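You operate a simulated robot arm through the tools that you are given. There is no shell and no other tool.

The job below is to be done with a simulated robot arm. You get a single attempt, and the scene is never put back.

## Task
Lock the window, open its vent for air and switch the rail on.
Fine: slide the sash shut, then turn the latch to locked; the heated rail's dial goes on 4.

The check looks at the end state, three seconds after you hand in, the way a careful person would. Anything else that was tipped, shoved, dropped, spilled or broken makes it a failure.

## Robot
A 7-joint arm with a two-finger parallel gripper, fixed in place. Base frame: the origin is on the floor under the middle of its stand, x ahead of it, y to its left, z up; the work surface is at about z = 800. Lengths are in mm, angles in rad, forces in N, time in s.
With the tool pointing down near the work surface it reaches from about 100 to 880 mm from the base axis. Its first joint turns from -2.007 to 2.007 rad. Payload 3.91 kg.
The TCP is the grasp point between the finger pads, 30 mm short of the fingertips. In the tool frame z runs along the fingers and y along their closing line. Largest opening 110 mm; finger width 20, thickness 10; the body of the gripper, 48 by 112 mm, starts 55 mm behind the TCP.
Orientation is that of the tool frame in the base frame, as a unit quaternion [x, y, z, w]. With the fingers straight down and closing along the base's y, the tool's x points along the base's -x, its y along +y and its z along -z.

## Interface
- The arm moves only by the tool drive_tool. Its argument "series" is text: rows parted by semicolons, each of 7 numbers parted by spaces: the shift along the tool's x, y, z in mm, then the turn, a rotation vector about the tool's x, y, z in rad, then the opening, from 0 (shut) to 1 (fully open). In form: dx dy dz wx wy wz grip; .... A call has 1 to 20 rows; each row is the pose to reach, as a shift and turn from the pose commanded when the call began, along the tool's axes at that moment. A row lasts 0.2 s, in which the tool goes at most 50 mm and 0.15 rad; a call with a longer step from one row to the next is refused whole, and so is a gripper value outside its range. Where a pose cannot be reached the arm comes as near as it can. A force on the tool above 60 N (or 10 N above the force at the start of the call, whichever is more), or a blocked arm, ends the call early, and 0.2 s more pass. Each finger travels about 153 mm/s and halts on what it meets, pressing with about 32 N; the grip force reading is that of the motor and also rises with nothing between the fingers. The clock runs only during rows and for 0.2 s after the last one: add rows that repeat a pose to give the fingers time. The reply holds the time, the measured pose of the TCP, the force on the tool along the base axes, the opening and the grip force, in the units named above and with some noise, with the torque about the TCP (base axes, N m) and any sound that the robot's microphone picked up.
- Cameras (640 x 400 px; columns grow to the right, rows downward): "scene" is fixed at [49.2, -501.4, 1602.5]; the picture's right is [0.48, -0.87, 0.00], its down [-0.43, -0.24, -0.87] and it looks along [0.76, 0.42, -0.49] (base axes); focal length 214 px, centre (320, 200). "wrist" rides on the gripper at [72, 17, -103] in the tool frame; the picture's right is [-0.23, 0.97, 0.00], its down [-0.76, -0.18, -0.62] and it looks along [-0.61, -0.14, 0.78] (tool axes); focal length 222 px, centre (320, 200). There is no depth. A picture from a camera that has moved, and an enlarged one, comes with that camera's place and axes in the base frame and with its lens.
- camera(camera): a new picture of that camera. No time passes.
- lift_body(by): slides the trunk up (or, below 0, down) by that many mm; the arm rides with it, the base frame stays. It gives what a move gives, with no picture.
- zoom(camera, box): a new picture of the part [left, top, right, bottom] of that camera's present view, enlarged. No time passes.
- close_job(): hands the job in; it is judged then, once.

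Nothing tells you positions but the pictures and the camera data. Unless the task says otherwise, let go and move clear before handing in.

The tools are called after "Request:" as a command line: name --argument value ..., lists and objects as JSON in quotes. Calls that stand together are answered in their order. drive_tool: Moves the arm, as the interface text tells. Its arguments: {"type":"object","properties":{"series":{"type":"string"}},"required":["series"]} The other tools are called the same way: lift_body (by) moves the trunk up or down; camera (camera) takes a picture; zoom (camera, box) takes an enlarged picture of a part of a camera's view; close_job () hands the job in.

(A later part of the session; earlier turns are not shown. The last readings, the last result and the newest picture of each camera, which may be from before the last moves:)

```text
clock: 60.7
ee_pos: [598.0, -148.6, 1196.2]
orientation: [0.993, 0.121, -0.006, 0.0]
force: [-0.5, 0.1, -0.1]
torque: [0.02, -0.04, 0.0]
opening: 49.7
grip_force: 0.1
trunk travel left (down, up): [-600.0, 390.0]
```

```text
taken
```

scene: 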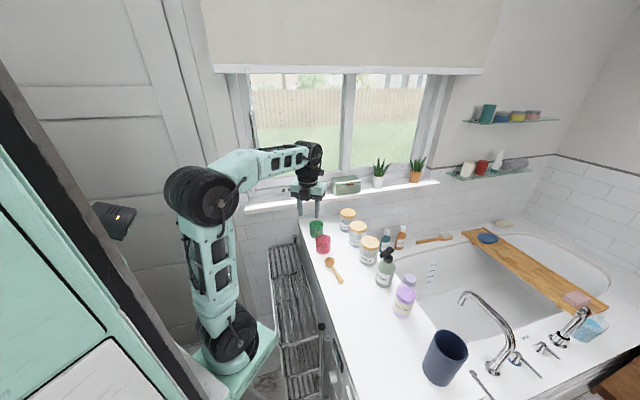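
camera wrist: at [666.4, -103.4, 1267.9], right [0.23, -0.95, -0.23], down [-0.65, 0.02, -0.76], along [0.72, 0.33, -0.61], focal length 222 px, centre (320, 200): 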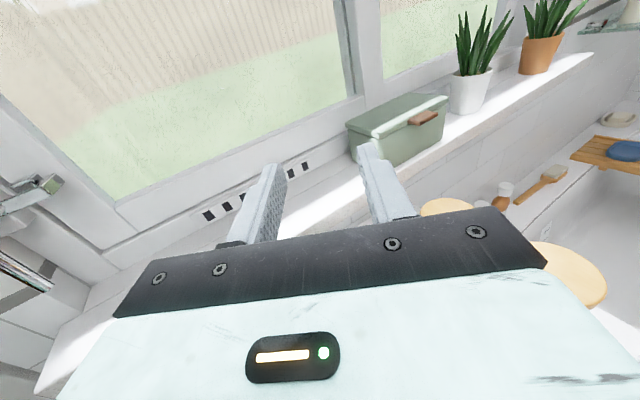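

The tool is pointing down over the counter. I'll unwind the roll by about 120° while moving toward the cabinet's near side, so the camera faces the dial panel.

Request:
drive_tool --series "-11 4 3 0 0 -0.14 0.45; -22 8 6 0 0 -0.28 0.45; -34 13 9 0 0 -0.42 0.45; -45 17 12 0 0 -0.56 0.45; -56 21 15 0 0 -0.70 0.45; -67 25 18 0 0 -0.84 0.45; -78 29 21 0 0 -0.98 0.45; -90 33 25 0 0 -1.12 0.45; -101 38 28 0 0 -1.26 0.45; -112 42 31 0 0 -1.40 0.45; -123 46 34 0 0 -1.54 0.45; -134 50 37 0 0 -1.68 0.45; -146 54 40 0 0 -1.82 0.45; -157 58 43 0 0 -1.96 0.45; -168 63 46 0 0 -2.10 0.45"

Request:
camera --camera "scene"

Request:
camera --camera "wrist"

```text
clock: 63.9
ee_pos: [450.7, -249.7, 1150.8]
orientation: [0.388, 0.922, -0.002, -0.005]
force: [-0.4, 0.2, 0.2]
torque: [-0.03, -0.02, 0.02]
opening: 49.5
grip_force: 0.2
trunk travel left (down, up): [-600.0, 390.0]
```

```text
taken
```

scene: 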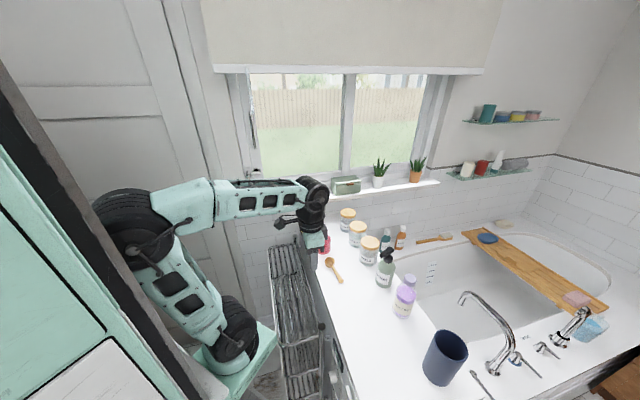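

```text
taken
camera wrist: at [412.0, -185.3, 1254.5], right [0.86, 0.52, -0.01], down [0.41, -0.67, 0.62], along [0.32, -0.53, -0.79], focal length 222 px, centre (320, 200)
```

wrist: 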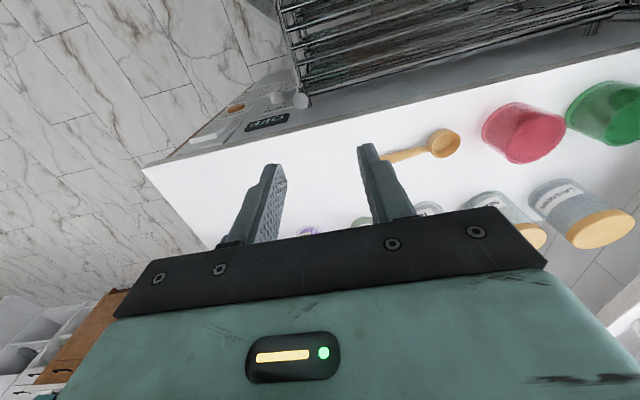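

The dial panel is now in view at the upper left. I'll zoom on it.

Request:
zoom --camera "wrist" --box '[180, 70, 320, 150]'

Request:
zoom --camera "wrist" --box '[240, 75, 320, 135]'

```text
4.57 times, centred on (250, 110) of wrist
camera zoom: at [412.0, -185.3, 1254.5], right [0.86, 0.52, -0.01], down [0.41, -0.67, 0.62], along [0.32, -0.53, -0.79], focal length 1015 px, centre (640, 611)
```

zoom: 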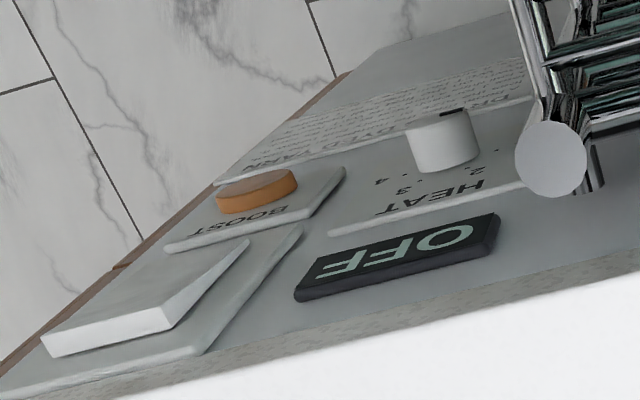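

```text
6.67 times, centred on (280, 105) of wrist
camera zoom: at [412.0, -185.3, 1254.5], right [0.86, 0.52, -0.01], down [0.41, -0.67, 0.62], along [0.32, -0.53, -0.79], focal length 1481 px, centre (587, 833)
```

zoom: 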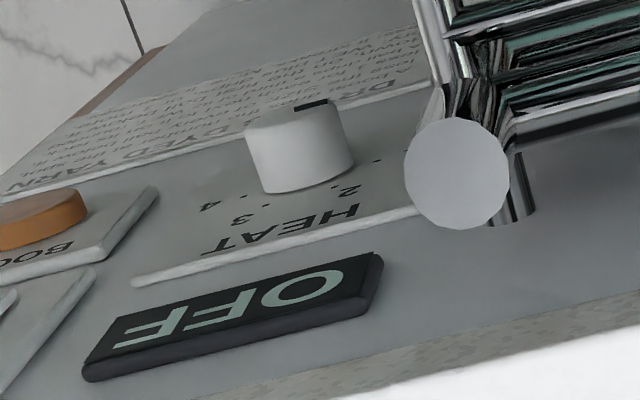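

I can make out the panel: an OFF display, a HEAT dial with numbers, an orange BOOST button, a rocker and a printed label. I need a frontal view, so I'll raise the trunk to let the arm reach down between itself and the cabinet.

Request:
lift_body --by 250

Request:
drive_tool --series "0 -15 30 0 0 0 0.45; 0 -30 65 0 0 0 0.45; -4 -50 105 0 0 0 0.45; -8 -70 145 0 0 0 0.45; -10 -90 185 0 0 0 0.45; -10 -110 225 0 0 0 0.45; -10 -127 265 0 0 0 0.45; -10 -127 300 0 0 0 0.45; -10 -127 300 0 0 0 0.45"

Request:
camera --camera "scene"

Request:
camera --camera "wrist"

```text
clock: 66.5
ee_pos: [449.6, -249.1, 1400.3]
orientation: [0.389, 0.921, 0.0, -0.005]
force: [0.7, 0.2, -0.1]
torque: [0.01, -0.02, 0.0]
opening: 49.7
grip_force: 0.1
trunk travel left (down, up): [-850.0, 140.0]
```

```text
clock: 68.5
ee_pos: [371.0, -353.8, 1103.3]
orientation: [0.388, 0.922, 0.0, -0.006]
force: [0.2, 0.2, -1.0]
torque: [0.02, 0.03, -0.02]
opening: 49.7
grip_force: 0.1
out of reach, approached as far as the arm can: row 7, 8, 9
trunk travel left (down, up): [-850.0, 140.0]
```

```text
taken
```

scene: 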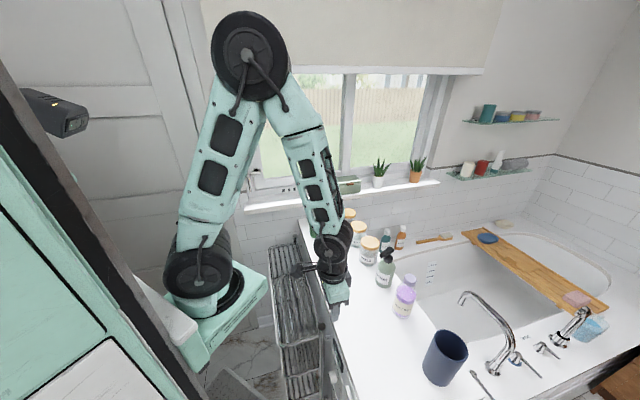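

```text
taken
camera wrist: at [333.3, -290.3, 1206.5], right [0.86, 0.52, -0.01], down [0.41, -0.67, 0.62], along [0.31, -0.53, -0.79], focal length 222 px, centre (320, 200)
```

wrist: 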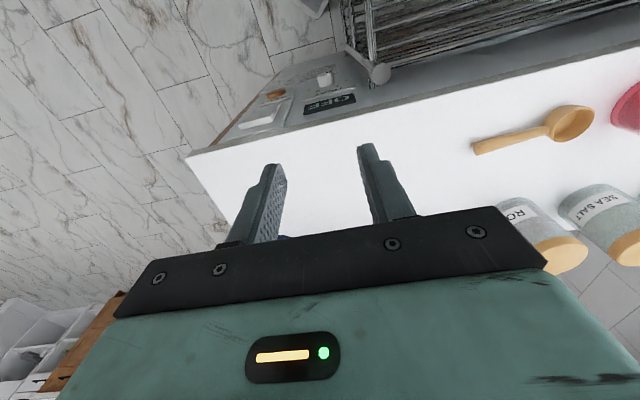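

The tool is above the cabinet edge. I'll lower it in front of the cabinet face, shifting toward the robot as it descends.

Request:
drive_tool --series "5 0 43 0 0 0 0.45; 9 1 83 0 0 0 0.45; 14 2 123 0 0 0 0.45; 22 3 163 0 0 0 0.45; 30 3 203 0 0 0 0.45; 42 3 243 0 0 0 0.45; 57 3 283 0 0 0 0.45; 72 3 323 0 0 0 0.45; 72 3 323 0 0 0 0.45"

Request:
camera --camera "scene"

Request:
camera --camera "wrist"

```text
clock: 70.5
ee_pos: [316.7, -297.3, 780.1]
orientation: [0.39, 0.921, -0.002, -0.004]
force: [-0.6, 0.5, 0.4]
torque: [-0.01, 0.02, -0.04]
opening: 49.4
grip_force: 0.1
out of reach, approached as far as the arm can: row 1, 2
trunk travel left (down, up): [-850.0, 140.0]
```

```text
taken
```

scene: 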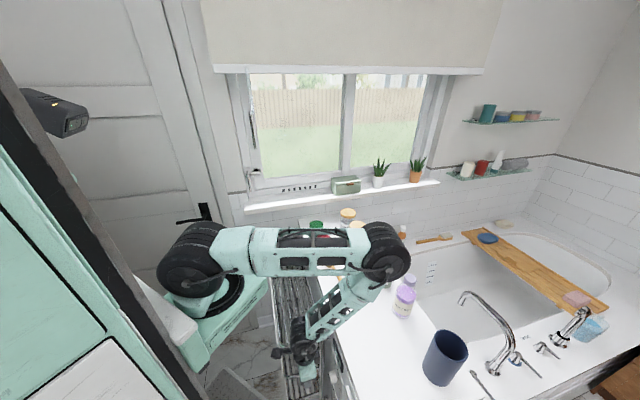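

```text
taken
camera wrist: at [279.0, -234.2, 883.6], right [0.86, 0.52, -0.01], down [0.41, -0.67, 0.62], along [0.31, -0.53, -0.79], focal length 222 px, centre (320, 200)
```

wrist: 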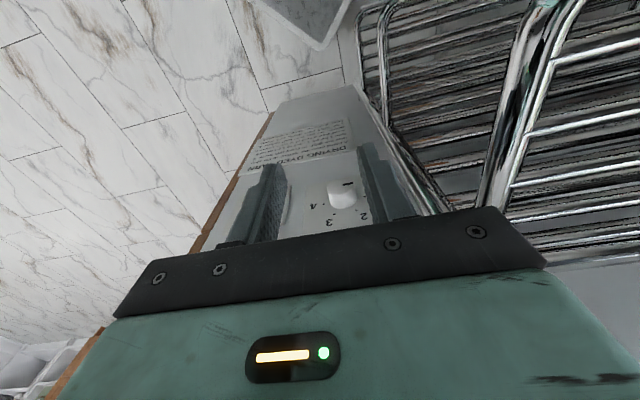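

The dial and label are now visible between the fingers. I'll zoom in on the dial and read the label.

Request:
zoom --camera "wrist" --box '[290, 160, 390, 235]'

Request:
zoom --camera "wrist" --box '[230, 110, 380, 190]'

```text
5.33 times, centred on (340, 198) of wrist
camera zoom: at [279.0, -234.2, 883.6], right [0.86, 0.52, -0.01], down [0.41, -0.67, 0.62], along [0.31, -0.53, -0.79], focal length 1185 px, centre (213, 213)
```

zoom: 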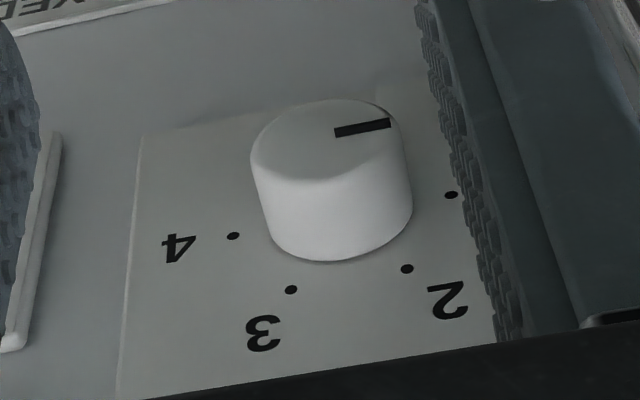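

```text
4.27 times, centred on (305, 150) of wrist
camera zoom: at [279.0, -234.2, 883.6], right [0.86, 0.52, -0.01], down [0.41, -0.67, 0.62], along [0.31, -0.53, -0.79], focal length 948 px, centre (384, 413)
```

zoom: 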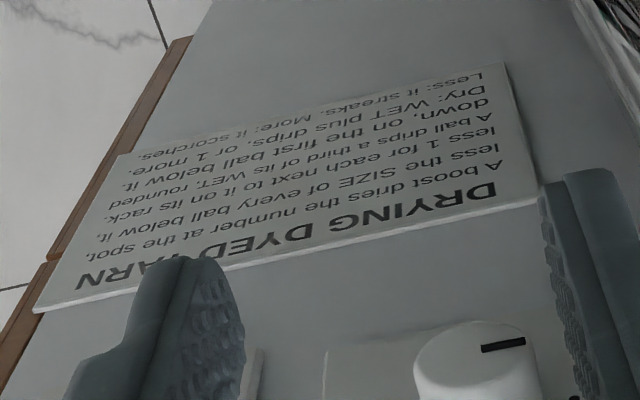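

The dial has dots at 9, 11, 1 and 3 o'clock (1, 2, 3, 4), with the pointer near 9 o'clock, and the label is only about yarn drying. I'll shift sideways to see the rest of the panel, including the rocker and display.

Request:
drive_tool --series "0 -25 0 0 0 0 0.45; 0 -50 0 0 0 0 0.45; 0 -75 0 0 0 0 0.45; 0 -100 -20 0 0 0 0.45; 0 -120 -40 0 0 0 0.45; 0 -120 -40 0 0 0 0.45"

Request:
camera --camera "wrist"

Request:
zoom --camera "wrist" --box '[280, 100, 480, 220]'

```text
clock: 71.9
ee_pos: [234.1, -384.4, 820.9]
orientation: [0.389, 0.921, -0.001, -0.005]
force: [0.0, 1.0, 0.3]
torque: [-0.01, -0.03, 0.02]
opening: 49.5
grip_force: 0.1
trunk travel left (down, up): [-850.0, 140.0]
```

```text
taken
camera wrist: at [195.2, -320.3, 924.8], right [0.86, 0.52, -0.01], down [0.41, -0.67, 0.62], along [0.31, -0.53, -0.79], focal length 222 px, centre (320, 200)
```

wrist: 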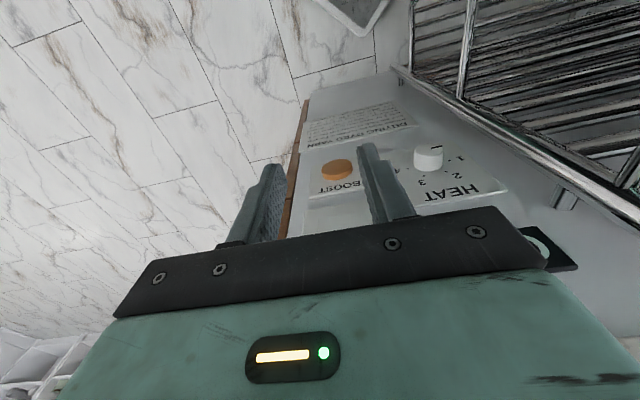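

```text
3.20 times, centred on (380, 160) of wrist
camera zoom: at [195.2, -320.3, 924.8], right [0.86, 0.52, -0.01], down [0.41, -0.67, 0.62], along [0.31, -0.53, -0.79], focal length 711 px, centre (128, 328)
```

zoom: 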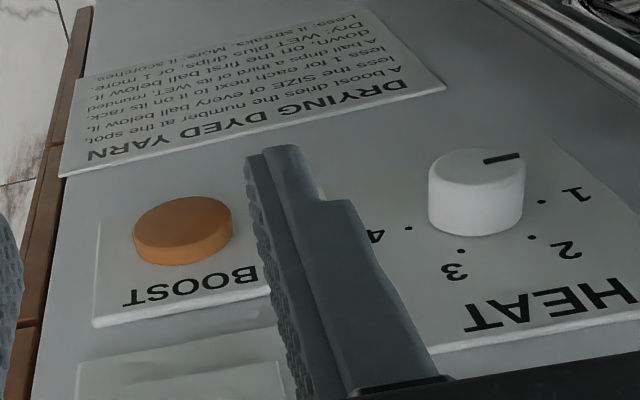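

The label at 9 o'clock is 1. I'll zoom in on the dial and the rest of the panel.

Request:
zoom --camera "wrist" --box '[390, 120, 490, 200]'

Request:
drive_tool --series "0 10 -30 0 0 0 0.8; 0 20 -70 0 0 0 1; 20 20 -110 0 0 0 1; 20 20 -110 0 0 0 1"

Request:
camera --camera "wrist"

```text
5.00 times, centred on (440, 160) of wrist
camera zoom: at [195.2, -320.3, 924.8], right [0.86, 0.52, -0.01], down [0.41, -0.67, 0.62], along [0.31, -0.53, -0.79], focal length 1111 px, centre (-280, 400)
```

zoom: 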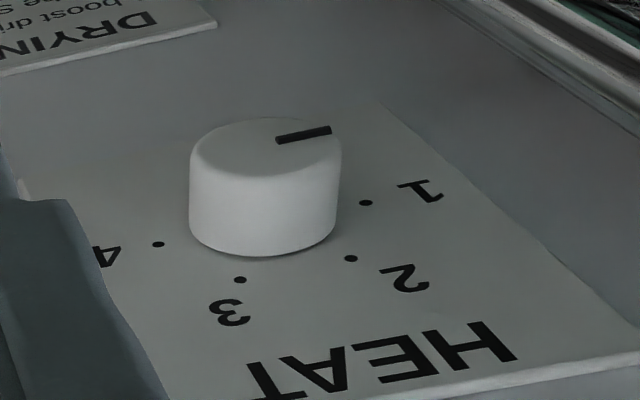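

```text
clock: 72.9
ee_pos: [233.0, -361.7, 927.4]
orientation: [0.389, 0.921, 0.001, -0.006]
force: [0.0, 0.3, -0.8]
torque: [-0.01, 0.02, 0.0]
opening: 110.0
grip_force: 0.0
out of reach, approached as far as the arm can: row 3, 4
trunk travel left (down, up): [-850.0, 140.0]
```

```text
taken
camera wrist: at [195.9, -297.6, 1030.6], right [0.86, 0.52, -0.01], down [0.41, -0.67, 0.62], along [0.31, -0.53, -0.79], focal length 222 px, centre (320, 200)
```

wrist: 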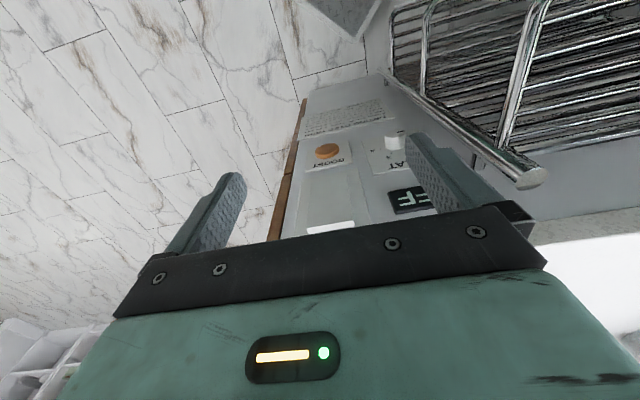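

The pointer is at 1 while the display says OFF, so the white rocker may be the power switch. I'll zoom on the rocker and display.

Request:
zoom --camera "wrist" --box '[280, 130, 440, 240]'

Request:
zoom --camera "scene" --box '[310, 330, 410, 400]'

```text
3.64 times, centred on (360, 185) of wrist
camera zoom: at [195.9, -297.6, 1030.6], right [0.86, 0.52, -0.01], down [0.41, -0.67, 0.62], along [0.31, -0.53, -0.79], focal length 808 px, centre (174, 254)
```

zoom: 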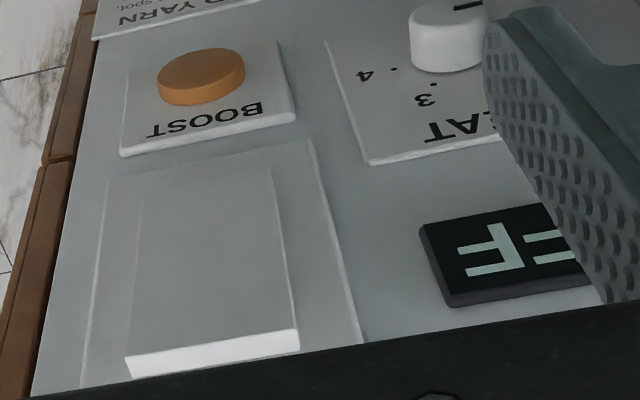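

```text
5.71 times, centred on (360, 365) of scene
camera zoom: at [49.2, -501.4, 1602.5], right [0.48, -0.87, 0.0], down [-0.43, -0.24, -0.87], along [0.76, 0.42, -0.49], focal length 1226 px, centre (91, -743)
```

zoom: 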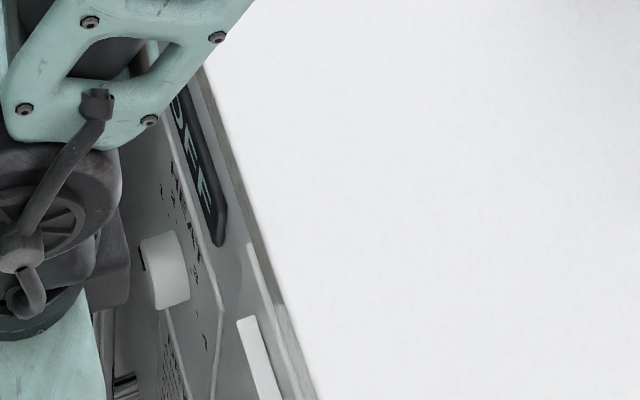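

The rocker is unlabelled with its top edge proud, and the dial sits at 1 and needs 180° clockwise to reach 4. I'll check where the elbow is before lowering the trunk for the dial work.

Request:
camera --camera "scene"

Request:
zoom --camera "scene" --box '[150, 180, 470, 400]'

```text
taken
```

scene: 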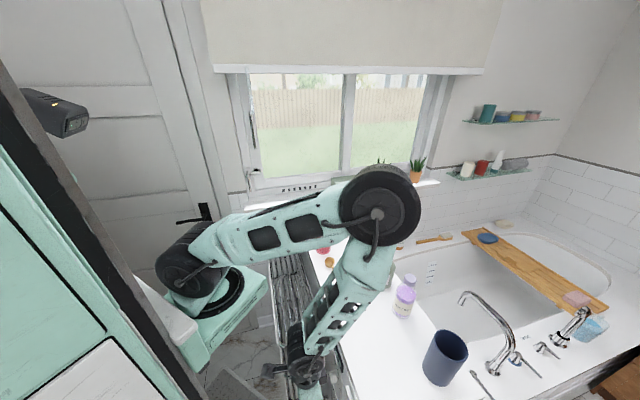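

```text
1.82 times, centred on (310, 290) of scene
camera zoom: at [49.2, -501.4, 1602.5], right [0.48, -0.87, 0.0], down [-0.43, -0.24, -0.87], along [0.76, 0.42, -0.49], focal length 390 px, centre (338, 36)
```

zoom: 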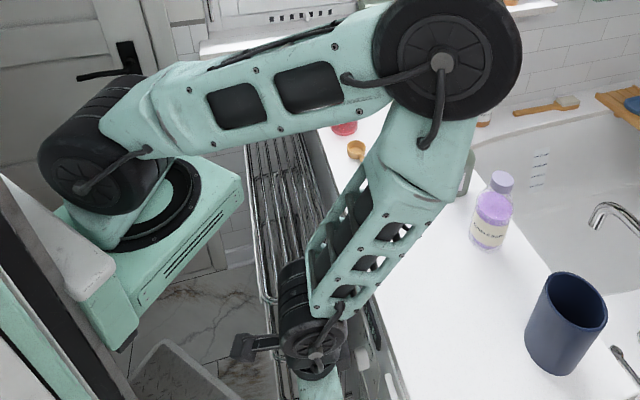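

My model puts the shoulder near (220, -140). I'll lower the trunk 100 mm, then pitch the tool to 60° down, so the fingers can pinch the knob on its two sides from above and swing it clockwise about its own axis.

Request:
lift_body --by -100

Request:
drive_tool --series "-5 10 5 0 -0.13 0.005 0.8; -12 25 15 0 -0.26 0.01 0.65; -24 45 30 0 -0.39 0.015 0.62; -36 70 50 0 -0.5236 0.021 0.62; -48 92 70 0 -0.5236 0.021 0.62; -59 112 89 0 -0.5236 0.021 0.62; -59 112 89 0 -0.5236 0.021 0.62"

Request:
camera --camera "scene"

Request:
camera --camera "wrist"

```text
clock: 74.2
ee_pos: [233.6, -360.4, 826.4]
orientation: [0.39, 0.921, 0.001, -0.005]
force: [0.0, -0.2, -0.1]
torque: [0.01, 0.01, 0.01]
opening: 110.0
grip_force: 0.0
trunk travel left (down, up): [-750.0, 240.0]
```

```text
clock: 75.8
ee_pos: [352.8, -325.6, 737.1]
orientation: [0.386, 0.887, -0.1, 0.233]
force: [-0.4, -0.1, 1.5]
torque: [0.05, 0.0, -0.01]
opening: 68.1
grip_force: 0.0
out of reach, approached as far as the arm can: row 1, 2, 3, 4
trunk travel left (down, up): [-750.0, 240.0]
```

```text
taken
```

scene: 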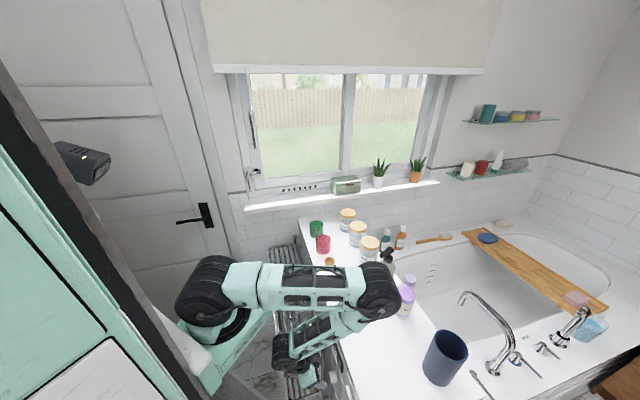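

```text
taken
camera wrist: at [287.5, -230.3, 791.2], right [0.85, 0.52, 0.11], down [0.11, -0.38, 0.92], along [0.52, -0.76, -0.38], focal length 222 px, centre (320, 200)
```

wrist: 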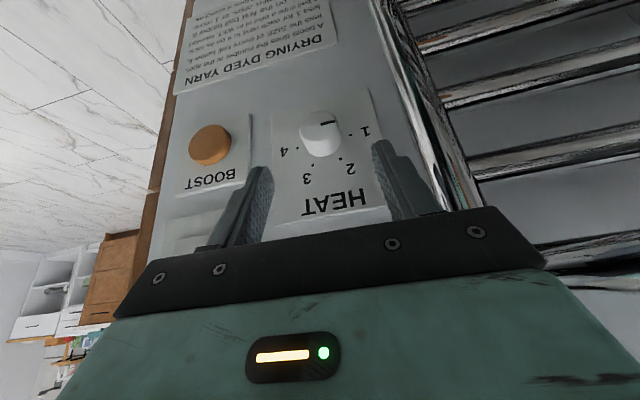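

The pose is good, with the fingers angled down toward the dial from above. I'll zoom to localise the knob in this near-frontal view.

Request:
zoom --camera "wrist" --box '[260, 80, 400, 230]'

Request:
zoom --camera "wrist" --box '[280, 90, 380, 170]'

```text
2.67 times, centred on (330, 155) of wrist
camera zoom: at [287.5, -230.3, 791.2], right [0.85, 0.52, 0.11], down [0.11, -0.38, 0.92], along [0.52, -0.76, -0.38], focal length 592 px, centre (293, 320)
```

zoom: 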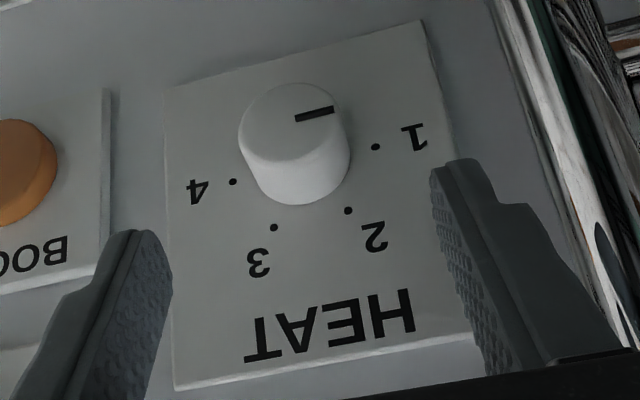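

```text
5.00 times, centred on (330, 130) of wrist
camera zoom: at [287.5, -230.3, 791.2], right [0.85, 0.52, 0.11], down [0.11, -0.38, 0.92], along [0.52, -0.76, -0.38], focal length 1111 px, centre (270, 550)
```

zoom: 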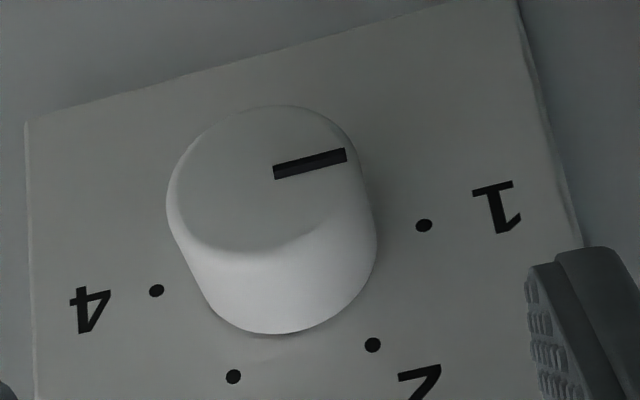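

The pointer lies exactly on the 1–4 line toward 1, and the knob axis is at n≈37, z≈654. I'll advance along the tool axis so the pads straddle the knob.

Request:
drive_tool --series "0 1 16 0 0 0 0.62; 0 1 32 0 0 0 0.62; -0.5 1 48 0 0 0 0.62; -1 1 60 0 0 0 0.62; -1.5 1 70 0 0 0 0.62; -1.5 1 79 0 0 0 0.62; -1.5 1 79 0 0 0 0.62"

Request:
camera --camera "wrist"

Request:
zoom --camera "wrist" --box '[240, 90, 400, 230]'

```text
clock: 77.4
ee_pos: [381.8, -354.2, 668.5]
orientation: [0.386, 0.887, -0.101, 0.233]
force: [-0.5, 0.5, 0.0]
torque: [0.06, -0.01, -0.01]
opening: 68.2
grip_force: 0.1
trunk travel left (down, up): [-750.0, 240.0]
```

```text
taken
camera wrist: at [316.3, -258.6, 722.8], right [0.85, 0.52, 0.11], down [0.11, -0.38, 0.92], along [0.52, -0.76, -0.38], focal length 222 px, centre (320, 200)
```

wrist: 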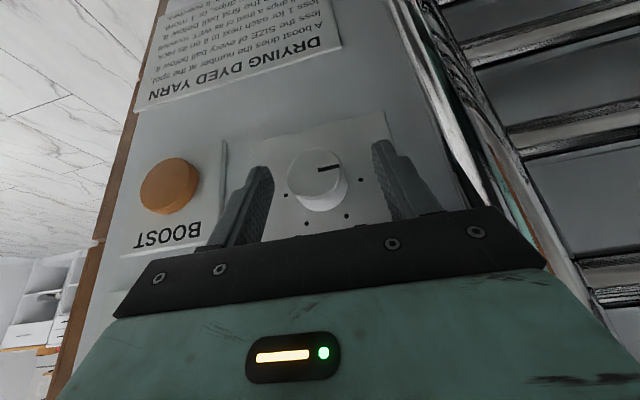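

```text
2.86 times, centred on (320, 160) of wrist
camera zoom: at [316.3, -258.6, 722.8], right [0.85, 0.52, 0.11], down [0.11, -0.38, 0.92], along [0.52, -0.76, -0.38], focal length 635 px, centre (320, 314)
```

zoom: 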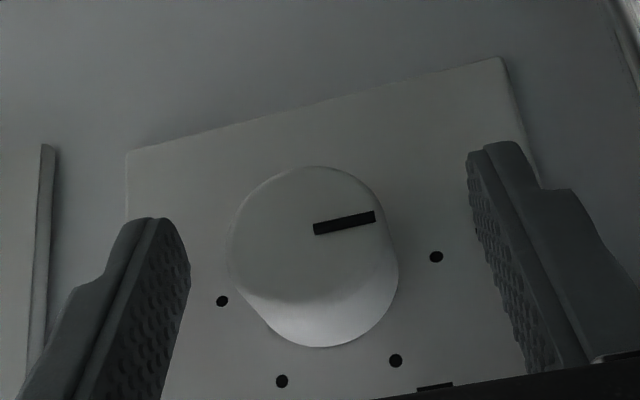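

The knob is centred between the pads. I'll close on it and swing the tool about the knob's axis by about 37° as a first part.

Request:
drive_tool --series "0 0 0 0 0 0 0.4; 0 0 0 0 0 0 0.25; 0 0 0 0 0 0 0.25; 0.06 -1.88 0.11 -0.1132 0 0.0638 0.25; 0.24 -3.73 0.42 -0.2265 0 0.1277 0.25; 0.53 -5.51 0.95 -0.3397 0 0.1915 0.25; 0.94 -7.2 1.67 -0.4529 0 0.2553 0.25; 1.45 -8.78 2.58 -0.5662 0 0.3192 0.25; 1.45 -8.78 2.58 -0.5662 0 0.3192 0.25"

Request:
camera --camera "wrist"

Request:
zoom --camera "wrist" --box '[240, 90, 400, 230]'

Request:
camera --camera "scene"

```text
clock: 79.4
ee_pos: [375.5, -360.8, 664.9]
orientation: [0.441, 0.808, 0.188, 0.344]
force: [-27.7, -5.2, 5.1]
torque: [-0.53, -0.22, -0.25]
opening: 35.8
grip_force: 45.3
trunk travel left (down, up): [-750.0, 240.0]
```

```text
taken
camera wrist: at [282.2, -290.3, 719.1], right [0.65, 0.34, 0.68], down [-0.27, -0.74, 0.62], along [0.71, -0.59, -0.39], focal length 222 px, centre (320, 200)
```

wrist: 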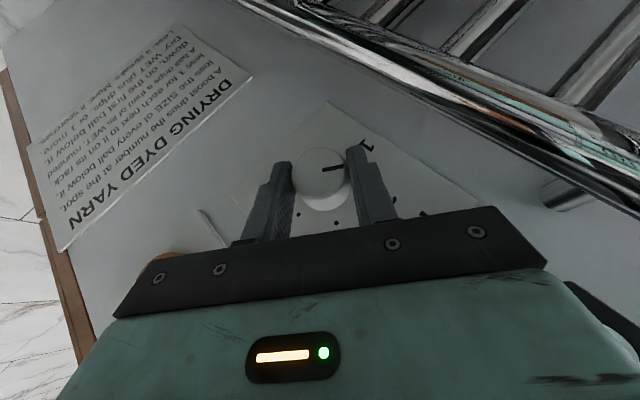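

```text
2.86 times, centred on (320, 160) of wrist
camera zoom: at [282.2, -290.3, 719.1], right [0.65, 0.34, 0.68], down [-0.27, -0.74, 0.62], along [0.71, -0.59, -0.39], focal length 635 px, centre (320, 314)
```

zoom: 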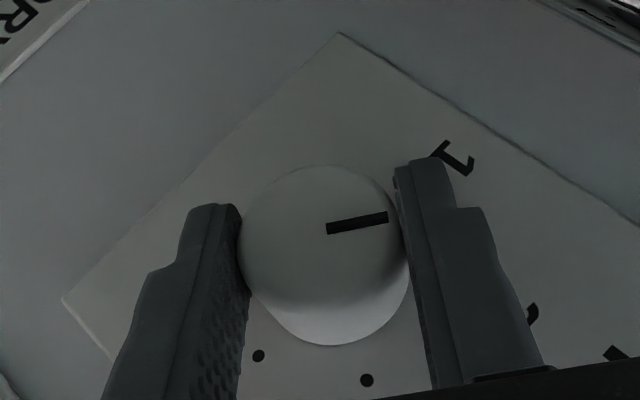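

```text
taken
```

scene: 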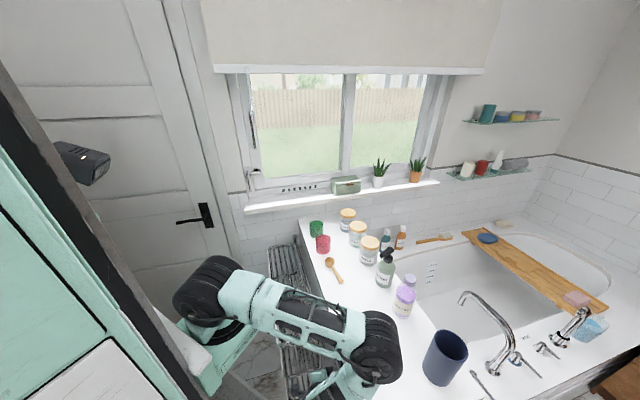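

The knob turns with the gripper. There's a modest side load, so I'll trim slightly and continue to about 90°.

Request:
drive_tool --series "0.8 -1.5 -0.5 0 0 0 0.25; 0.86 -3.4 -0.39 -0.1132 0 0.0638 0.25; 1.04 -5.2 -0.1 -0.2265 0 0.1277 0.25; 1.33 -7.0 0.45 -0.3397 0 0.1915 0.25; 1.74 -8.7 1.17 -0.4529 0 0.2553 0.25; 2.25 -10.3 2.1 -0.5662 0 0.3192 0.25; 2.86 -11.7 3.15 -0.6794 0 0.383 0.25; 3.55 -12.95 4.4 -0.7926 0 0.4468 0.25; 3.55 -12.95 4.4 -0.7926 0 0.4468 0.25"

Request:
zoom --camera "wrist" --box '[240, 90, 400, 230]'

Request:
camera --camera "scene"

Request:
camera --camera "wrist"

```text
clock: 81.4
ee_pos: [371.2, -364.2, 655.3]
orientation: [0.437, 0.556, 0.555, 0.438]
force: [0.5, -2.2, 40.3]
torque: [0.45, -0.25, 0.22]
opening: 35.4
grip_force: 45.3
trunk travel left (down, up): [-750.0, 240.0]
```

```text
2.86 times, centred on (320, 160) of wrist
camera zoom: at [253.3, -317.1, 671.7], right [0.05, -0.22, 0.97], down [-0.43, -0.89, -0.17], along [0.9, -0.41, -0.14], focal length 635 px, centre (320, 314)
```

zoom: 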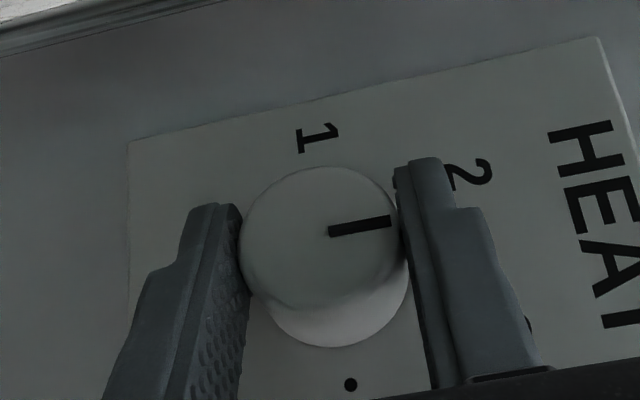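

```text
taken
```

scene: 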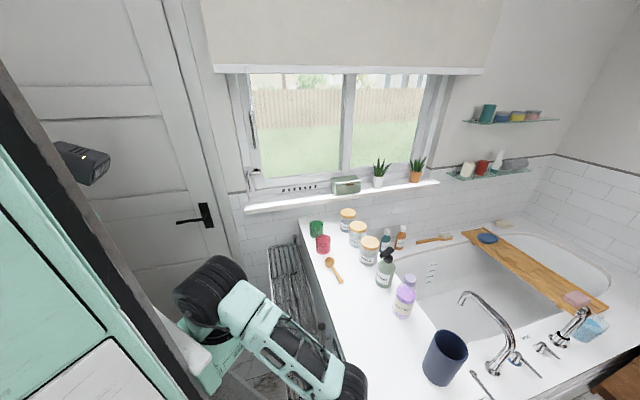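

```text
taken
camera wrist: at [253.3, -317.1, 671.7], right [0.05, -0.22, 0.97], down [-0.43, -0.89, -0.17], along [0.9, -0.41, -0.14], focal length 222 px, centre (320, 200)
```

wrist: 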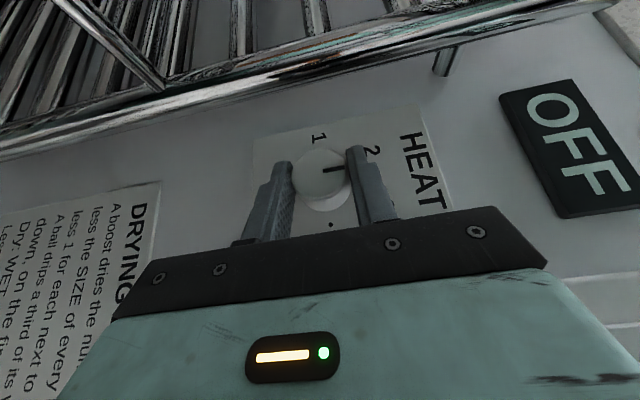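

The pointer is now at 12 o'clock after about 90°. I'll open the fingers around the knob and read the pose before swinging back to regrip.

Request:
drive_tool --series "0 0 0 0 0 0 0.45; 0 0 0 0 0 0 0.62; 0 0 0 0 0 0 0.62"

Request:
zoom --camera "wrist" --box '[240, 90, 400, 230]'

```text
clock: 82.2
ee_pos: [371.4, -364.1, 652.5]
orientation: [0.438, 0.559, 0.552, 0.437]
force: [-0.4, -0.8, 1.1]
torque: [-0.01, 0.01, 0.02]
opening: 67.9
grip_force: 0.1
trunk travel left (down, up): [-750.0, 240.0]
```

```text
2.86 times, centred on (320, 160) of wrist
camera zoom: at [252.8, -317.2, 670.3], right [0.06, -0.21, 0.97], down [-0.43, -0.89, -0.17], along [0.9, -0.41, -0.15], focal length 635 px, centre (320, 314)
```

zoom: 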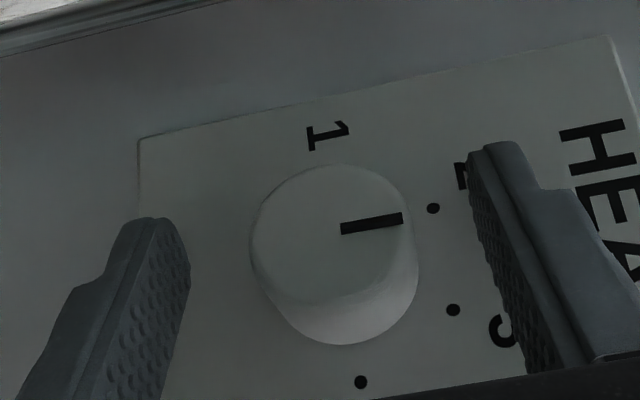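

The pointer sits midway between 2 and 3. With the fingers open around the knob, I'll swing the tool back to the 12 o'clock posture.

Request:
drive_tool --series "0 3 0 0 0 0 0.62; 0.06 4.8 0.11 0.1219 0 -0.0687 0.62; 0.24 6.5 0.43 0.2439 0 -0.1375 0.62; 0.54 8.2 0.96 0.3658 0 -0.2062 0.62; 0.95 9.75 1.69 0.4878 0 -0.275 0.62; 1.47 11.2 2.6 0.6097 0 -0.3437 0.62; 2.08 12.5 3.68 0.7316 0 -0.4124 0.62; 2.77 13.5 4.9 0.8536 0 -0.4812 0.62; 3.53 14.4 6.24 0.9755 0 -0.5499 0.62; 4.34 15.1 7.68 1.0975 0 -0.6187 0.62; 5.19 15.5 9.18 1.2194 0 -0.6874 0.62; 6.25 15.7 11.06 1.3483 0 -0.7601 0.62; 6.25 15.7 11.06 1.3683 0 -0.7714 0.62"

Request:
zoom --camera "wrist" --box '[240, 90, 400, 230]'

Request:
camera --camera "scene"

```text
clock: 85.0
ee_pos: [380.4, -355.9, 668.7]
orientation: [0.384, 0.888, -0.106, 0.231]
force: [0.0, -0.8, 0.1]
torque: [0.01, 0.03, 0.04]
opening: 68.2
grip_force: 0.0
trunk travel left (down, up): [-750.0, 240.0]
```

```text
2.86 times, centred on (320, 160) of wrist
camera zoom: at [314.7, -260.0, 722.8], right [0.85, 0.52, 0.1], down [0.12, -0.38, 0.92], along [0.52, -0.77, -0.38], focal length 635 px, centre (320, 314)
```

zoom: 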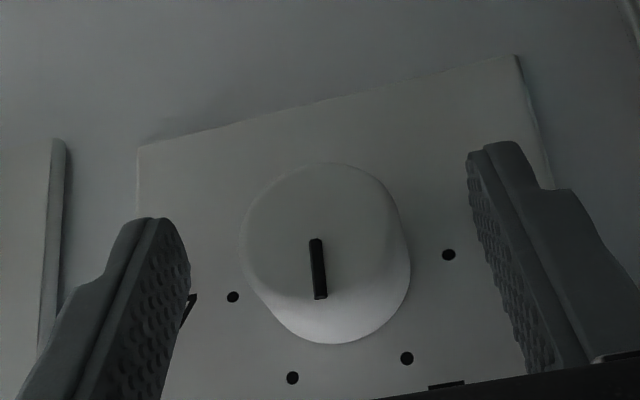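

```text
taken
```

scene: 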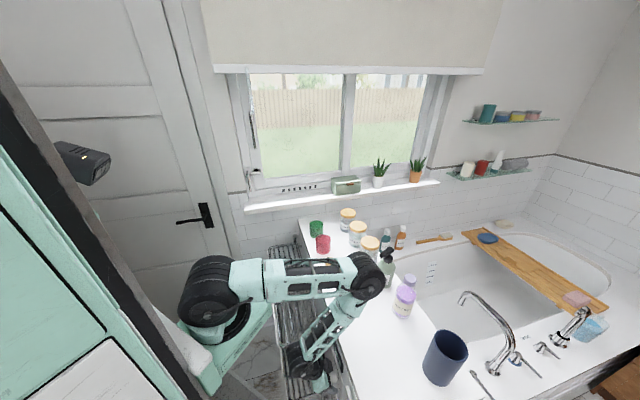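

The pointer is at 12 o'clock and the grip is centred. I'll close and swing another 90° clockwise.

Request:
drive_tool --series "0 0 0 0 0 0 0.4; 0 0 0 0 0 0 0.25; 0 0 0 0 0 0 0.25; 0.05 -1.71 0.1 -0.1132 0 0.0638 0.25; 0.22 -3.39 0.39 -0.2265 0 0.1277 0.25; 0.49 -5.02 0.86 -0.3397 0 0.1915 0.25; 0.86 -6.56 1.52 -0.4529 0 0.2553 0.25; 1.32 -7.99 2.34 -0.5662 0 0.3192 0.25; 1.87 -9.28 3.32 -0.6794 0 0.383 0.25; 2.5 -10.42 4.44 -0.7926 0 0.4468 0.25; 3.2 -11.38 5.68 -0.9058 0 0.5106 0.25; 3.95 -12.15 7.01 -1.0191 0 0.5745 0.25; 4.75 -12.72 8.42 -1.1323 0 0.6383 0.25; 5.57 -13.07 9.89 -1.2455 0 0.7021 0.25; 6.48 -13.2 11.5 -1.3683 0 0.7714 0.25; 6.48 -13.2 11.5 -1.3683 0 0.7714 0.25"

Request:
zoom --camera "wrist" --box '[240, 90, 400, 230]'

Request:
camera --camera "wrist"

```text
clock: 88.4
ee_pos: [368.7, -364.5, 655.2]
orientation: [0.438, 0.559, 0.552, 0.437]
force: [-13.7, -0.9, -13.2]
torque: [0.11, 0.32, -0.56]
opening: 35.1
grip_force: 44.9
trunk travel left (down, up): [-750.0, 240.0]
```

```text
2.86 times, centred on (320, 160) of wrist
camera zoom: at [251.9, -317.7, 673.0], right [0.06, -0.22, 0.97], down [-0.43, -0.89, -0.17], along [0.9, -0.41, -0.15], focal length 635 px, centre (320, 314)
```

zoom: 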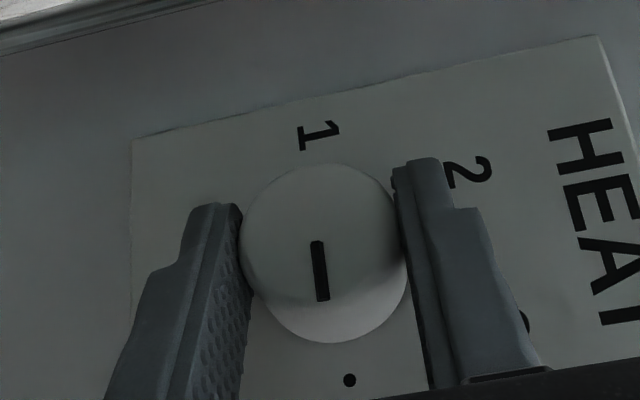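

```text
taken
camera wrist: at [251.9, -317.7, 673.0], right [0.06, -0.22, 0.97], down [-0.43, -0.89, -0.17], along [0.9, -0.41, -0.15], focal length 222 px, centre (320, 200)
```

wrist: 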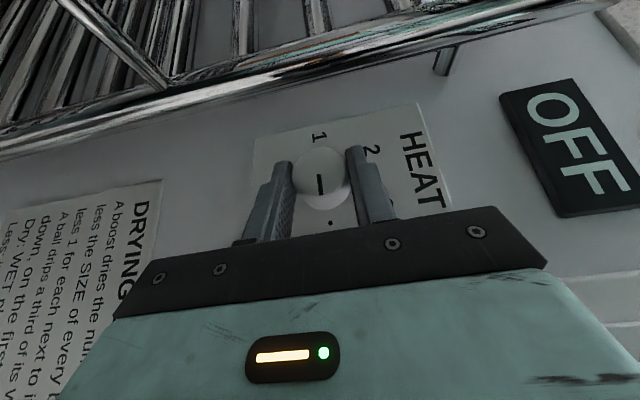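

The pointer now aims at the 4 dot. I'll release the knob, back straight off and verify the pointer.

Request:
drive_tool --series "0 0 0 0 0 0 0.45; 0 0 0 0 0 0 0.62; 0 0 0 0 0 0 0.62; 0 0 -20 0 0 0 0.62; 0 0 -45 0 0 0 0.62; 0 0 -70 0 0 0 0.62; 0 0 -70 0 0 0 0.62"

Request:
camera --camera "wrist"

Request:
zoom --camera "wrist" --box '[260, 60, 420, 220]'

```text
clock: 90.0
ee_pos: [303.2, -381.1, 654.9]
orientation: [0.438, 0.559, 0.553, 0.436]
force: [0.7, 0.4, 0.6]
torque: [0.02, 0.03, 0.01]
opening: 68.1
grip_force: 0.1
trunk travel left (down, up): [-750.0, 240.0]
```

```text
taken
camera wrist: at [185.4, -334.1, 672.8], right [0.06, -0.21, 0.97], down [-0.43, -0.89, -0.17], along [0.9, -0.41, -0.15], focal length 222 px, centre (320, 200)
```

wrist: 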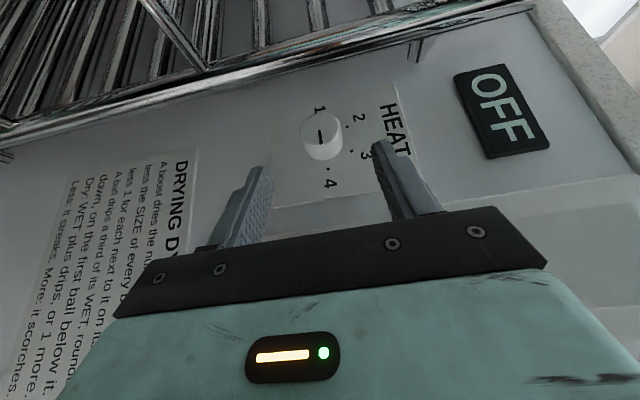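

```text
2.50 times, centred on (340, 140) of wrist
camera zoom: at [185.4, -334.1, 672.8], right [0.06, -0.21, 0.97], down [-0.43, -0.89, -0.17], along [0.9, -0.41, -0.15], focal length 555 px, centre (270, 350)
```

zoom: 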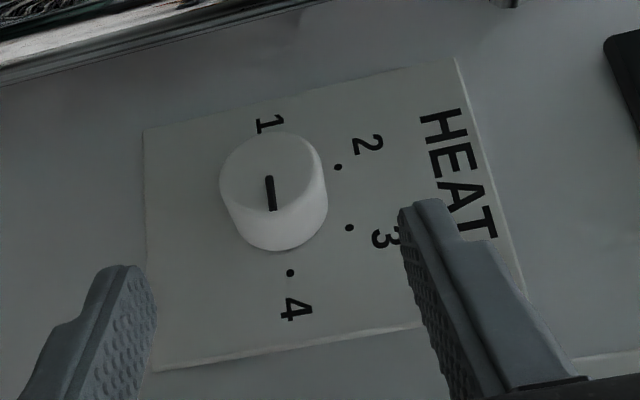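

The dial reads 4, but the display still says OFF, so the rocker has to power the rail. I'll zoom in to check the pointer's accuracy.

Request:
zoom --camera "wrist" --box '[290, 90, 390, 195]'

Request:
zoom --camera "wrist" --box '[440, 40, 640, 330]'

```text
3.81 times, centred on (340, 142) of wrist
camera zoom: at [185.4, -334.1, 672.8], right [0.06, -0.21, 0.97], down [-0.43, -0.89, -0.17], along [0.9, -0.41, -0.15], focal length 846 px, centre (244, 419)
```

zoom: 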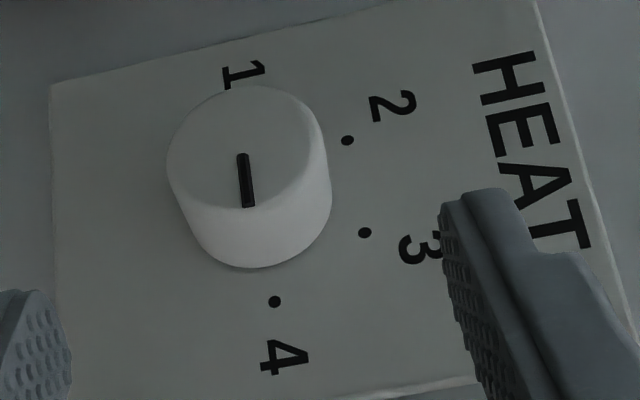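

```text
1.38 times, centred on (540, 185) of wrist
camera zoom: at [185.4, -334.1, 672.8], right [0.06, -0.21, 0.97], down [-0.43, -0.89, -0.17], along [0.9, -0.41, -0.15], focal length 306 px, centre (17, 221)
```

zoom: 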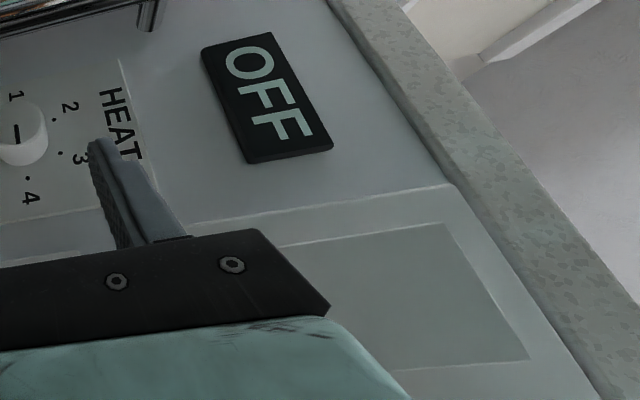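

The pointer is within a few degrees of 4. The rocker is about 55×105 mm with its top end proud, around n≈-86, z≈742–846, so I'll close the fingers and move in front of its upper half.

Request:
drive_tool --series "-5 15 -15 0 0 0 0.4; -10 40 -30 0 0 0 0.2; -15 70 -45 0 0 0 0; -20 100 -60 0 0 0 0; -25 130 -65 0 0 0 0; -29.6 155 -65 0 0 0 0; -29.6 171 -62.6 0 0 0 0; -29.6 171 -62.6 0 0 0 0"

Request:
camera --camera "wrist"

Request:
camera --camera "scene"

Request:
zoom --camera "scene" --box '[290, 300, 420, 400]'

```text
clock: 91.8
ee_pos: [250.5, -424.6, 827.5]
orientation: [0.438, 0.56, 0.552, 0.436]
force: [0.0, -0.4, 0.1]
torque: [-0.01, -0.01, 0.02]
opening: 0.1
grip_force: 31.9
trunk travel left (down, up): [-750.0, 240.0]
```

```text
taken
camera wrist: at [131.7, -377.5, 845.0], right [0.06, -0.21, 0.97], down [-0.43, -0.89, -0.17], along [0.9, -0.41, -0.15], focal length 222 px, centre (320, 200)
```

wrist: 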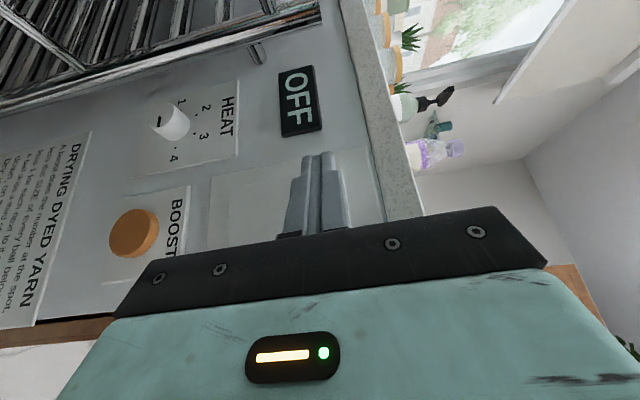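

```text
taken
```

scene: 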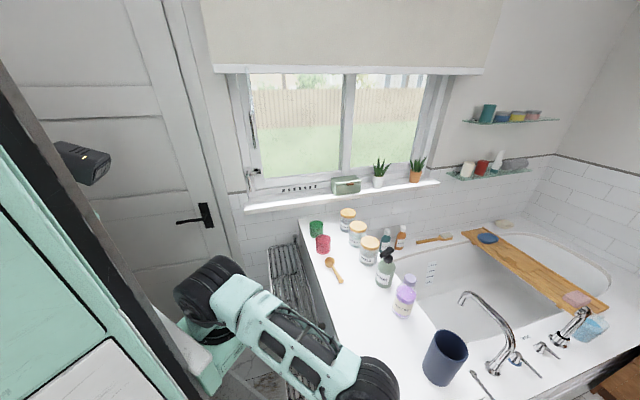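

```text
4.00 times, centred on (355, 350) of scene
camera zoom: at [49.2, -501.4, 1602.5], right [0.48, -0.87, 0.0], down [-0.43, -0.24, -0.87], along [0.76, 0.42, -0.49], focal length 858 px, centre (180, -400)
```

zoom: 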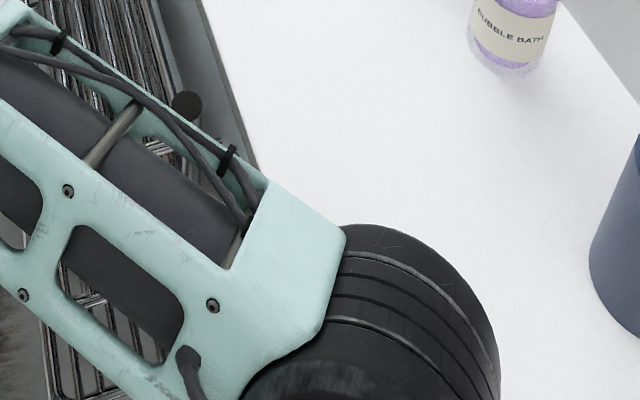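

The fingertips are in front of the rocker's upper part. I'll zoom to confirm the alignment before pressing.

Request:
zoom --camera "wrist" --box '[190, 110, 430, 250]'

```text
2.67 times, centred on (310, 180) of wrist
camera zoom: at [131.7, -377.5, 845.0], right [0.06, -0.21, 0.97], down [-0.43, -0.89, -0.17], along [0.9, -0.41, -0.15], focal length 592 px, centre (347, 253)
```

zoom: 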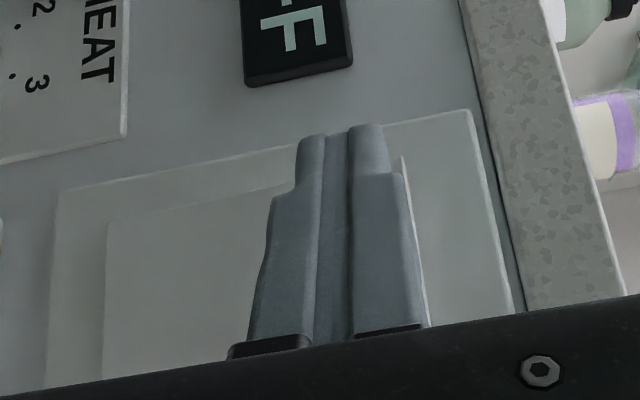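

The rocker spans roughly z 727–837, so I'll drop 13 mm to press within its upper half and push toward the panel.

Request:
drive_tool --series "-8 -13 4 0 0 0 0; -17 -13 10 0 0 0 0; -22 -13 12.5 0 0 0 0; -25 -13 14 0 0 0 0; -27 -13 15.2 0 0 0 0; -29 -13 16.3 0 0 0 0; -31 -13 17.5 0 0 0 0; -31 -13 17.5 0 0 0 0"

Request:
zoom --camera "wrist" --box '[190, 60, 430, 250]'

```text
clock: 93.6
ee_pos: [272.7, -448.8, 814.4]
orientation: [0.438, 0.559, 0.552, 0.437]
force: [-1.3, 2.2, 0.0]
torque: [0.04, -0.01, 0.03]
opening: 0.0
grip_force: 31.9
trunk travel left (down, up): [-750.0, 240.0]
```

```text
2.11 times, centred on (310, 155) of wrist
camera zoom: at [155.4, -402.2, 832.1], right [0.06, -0.21, 0.97], down [-0.43, -0.89, -0.17], along [0.9, -0.41, -0.15], focal length 468 px, centre (341, 295)
```

zoom: 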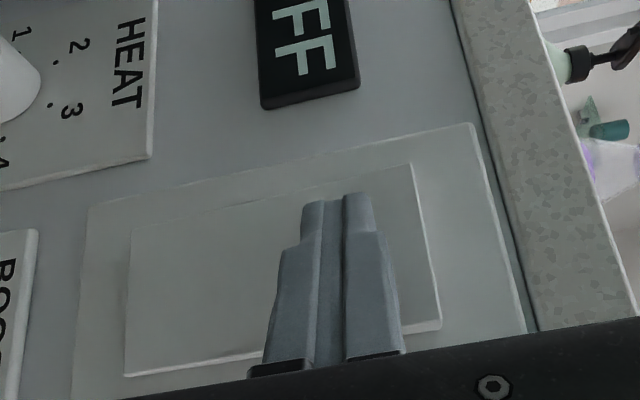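

The fingertips have just made contact. I'll press a little further in small steps.

Request:
drive_tool --series "-1.7 0 1 0 0 0 0; -3.5 0 2 0 0 0 0; -5.2 0 3 0 0 0 0; -7 0 4 0 0 0 0; -8.7 0 4.9 0 0 0 0; -8.7 0 4.9 0 0 0 0"

Request:
zoom --camera "wrist" --box '[190, 60, 430, 250]'

```text
clock: 95.0
ee_pos: [277.6, -455.0, 815.0]
orientation: [0.439, 0.559, 0.553, 0.435]
force: [-39.3, 28.4, 0.1]
torque: [0.4, -0.04, 0.73]
opening: 0.0
grip_force: 32.2
trunk travel left (down, up): [-750.0, 240.0]
```

```text
2.11 times, centred on (310, 155) of wrist
camera zoom: at [159.3, -407.4, 833.1], right [0.06, -0.22, 0.97], down [-0.43, -0.89, -0.17], along [0.9, -0.4, -0.15], focal length 468 px, centre (341, 295)
```

zoom: 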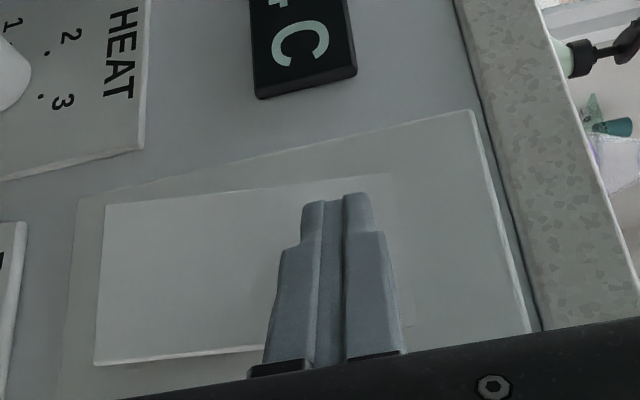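

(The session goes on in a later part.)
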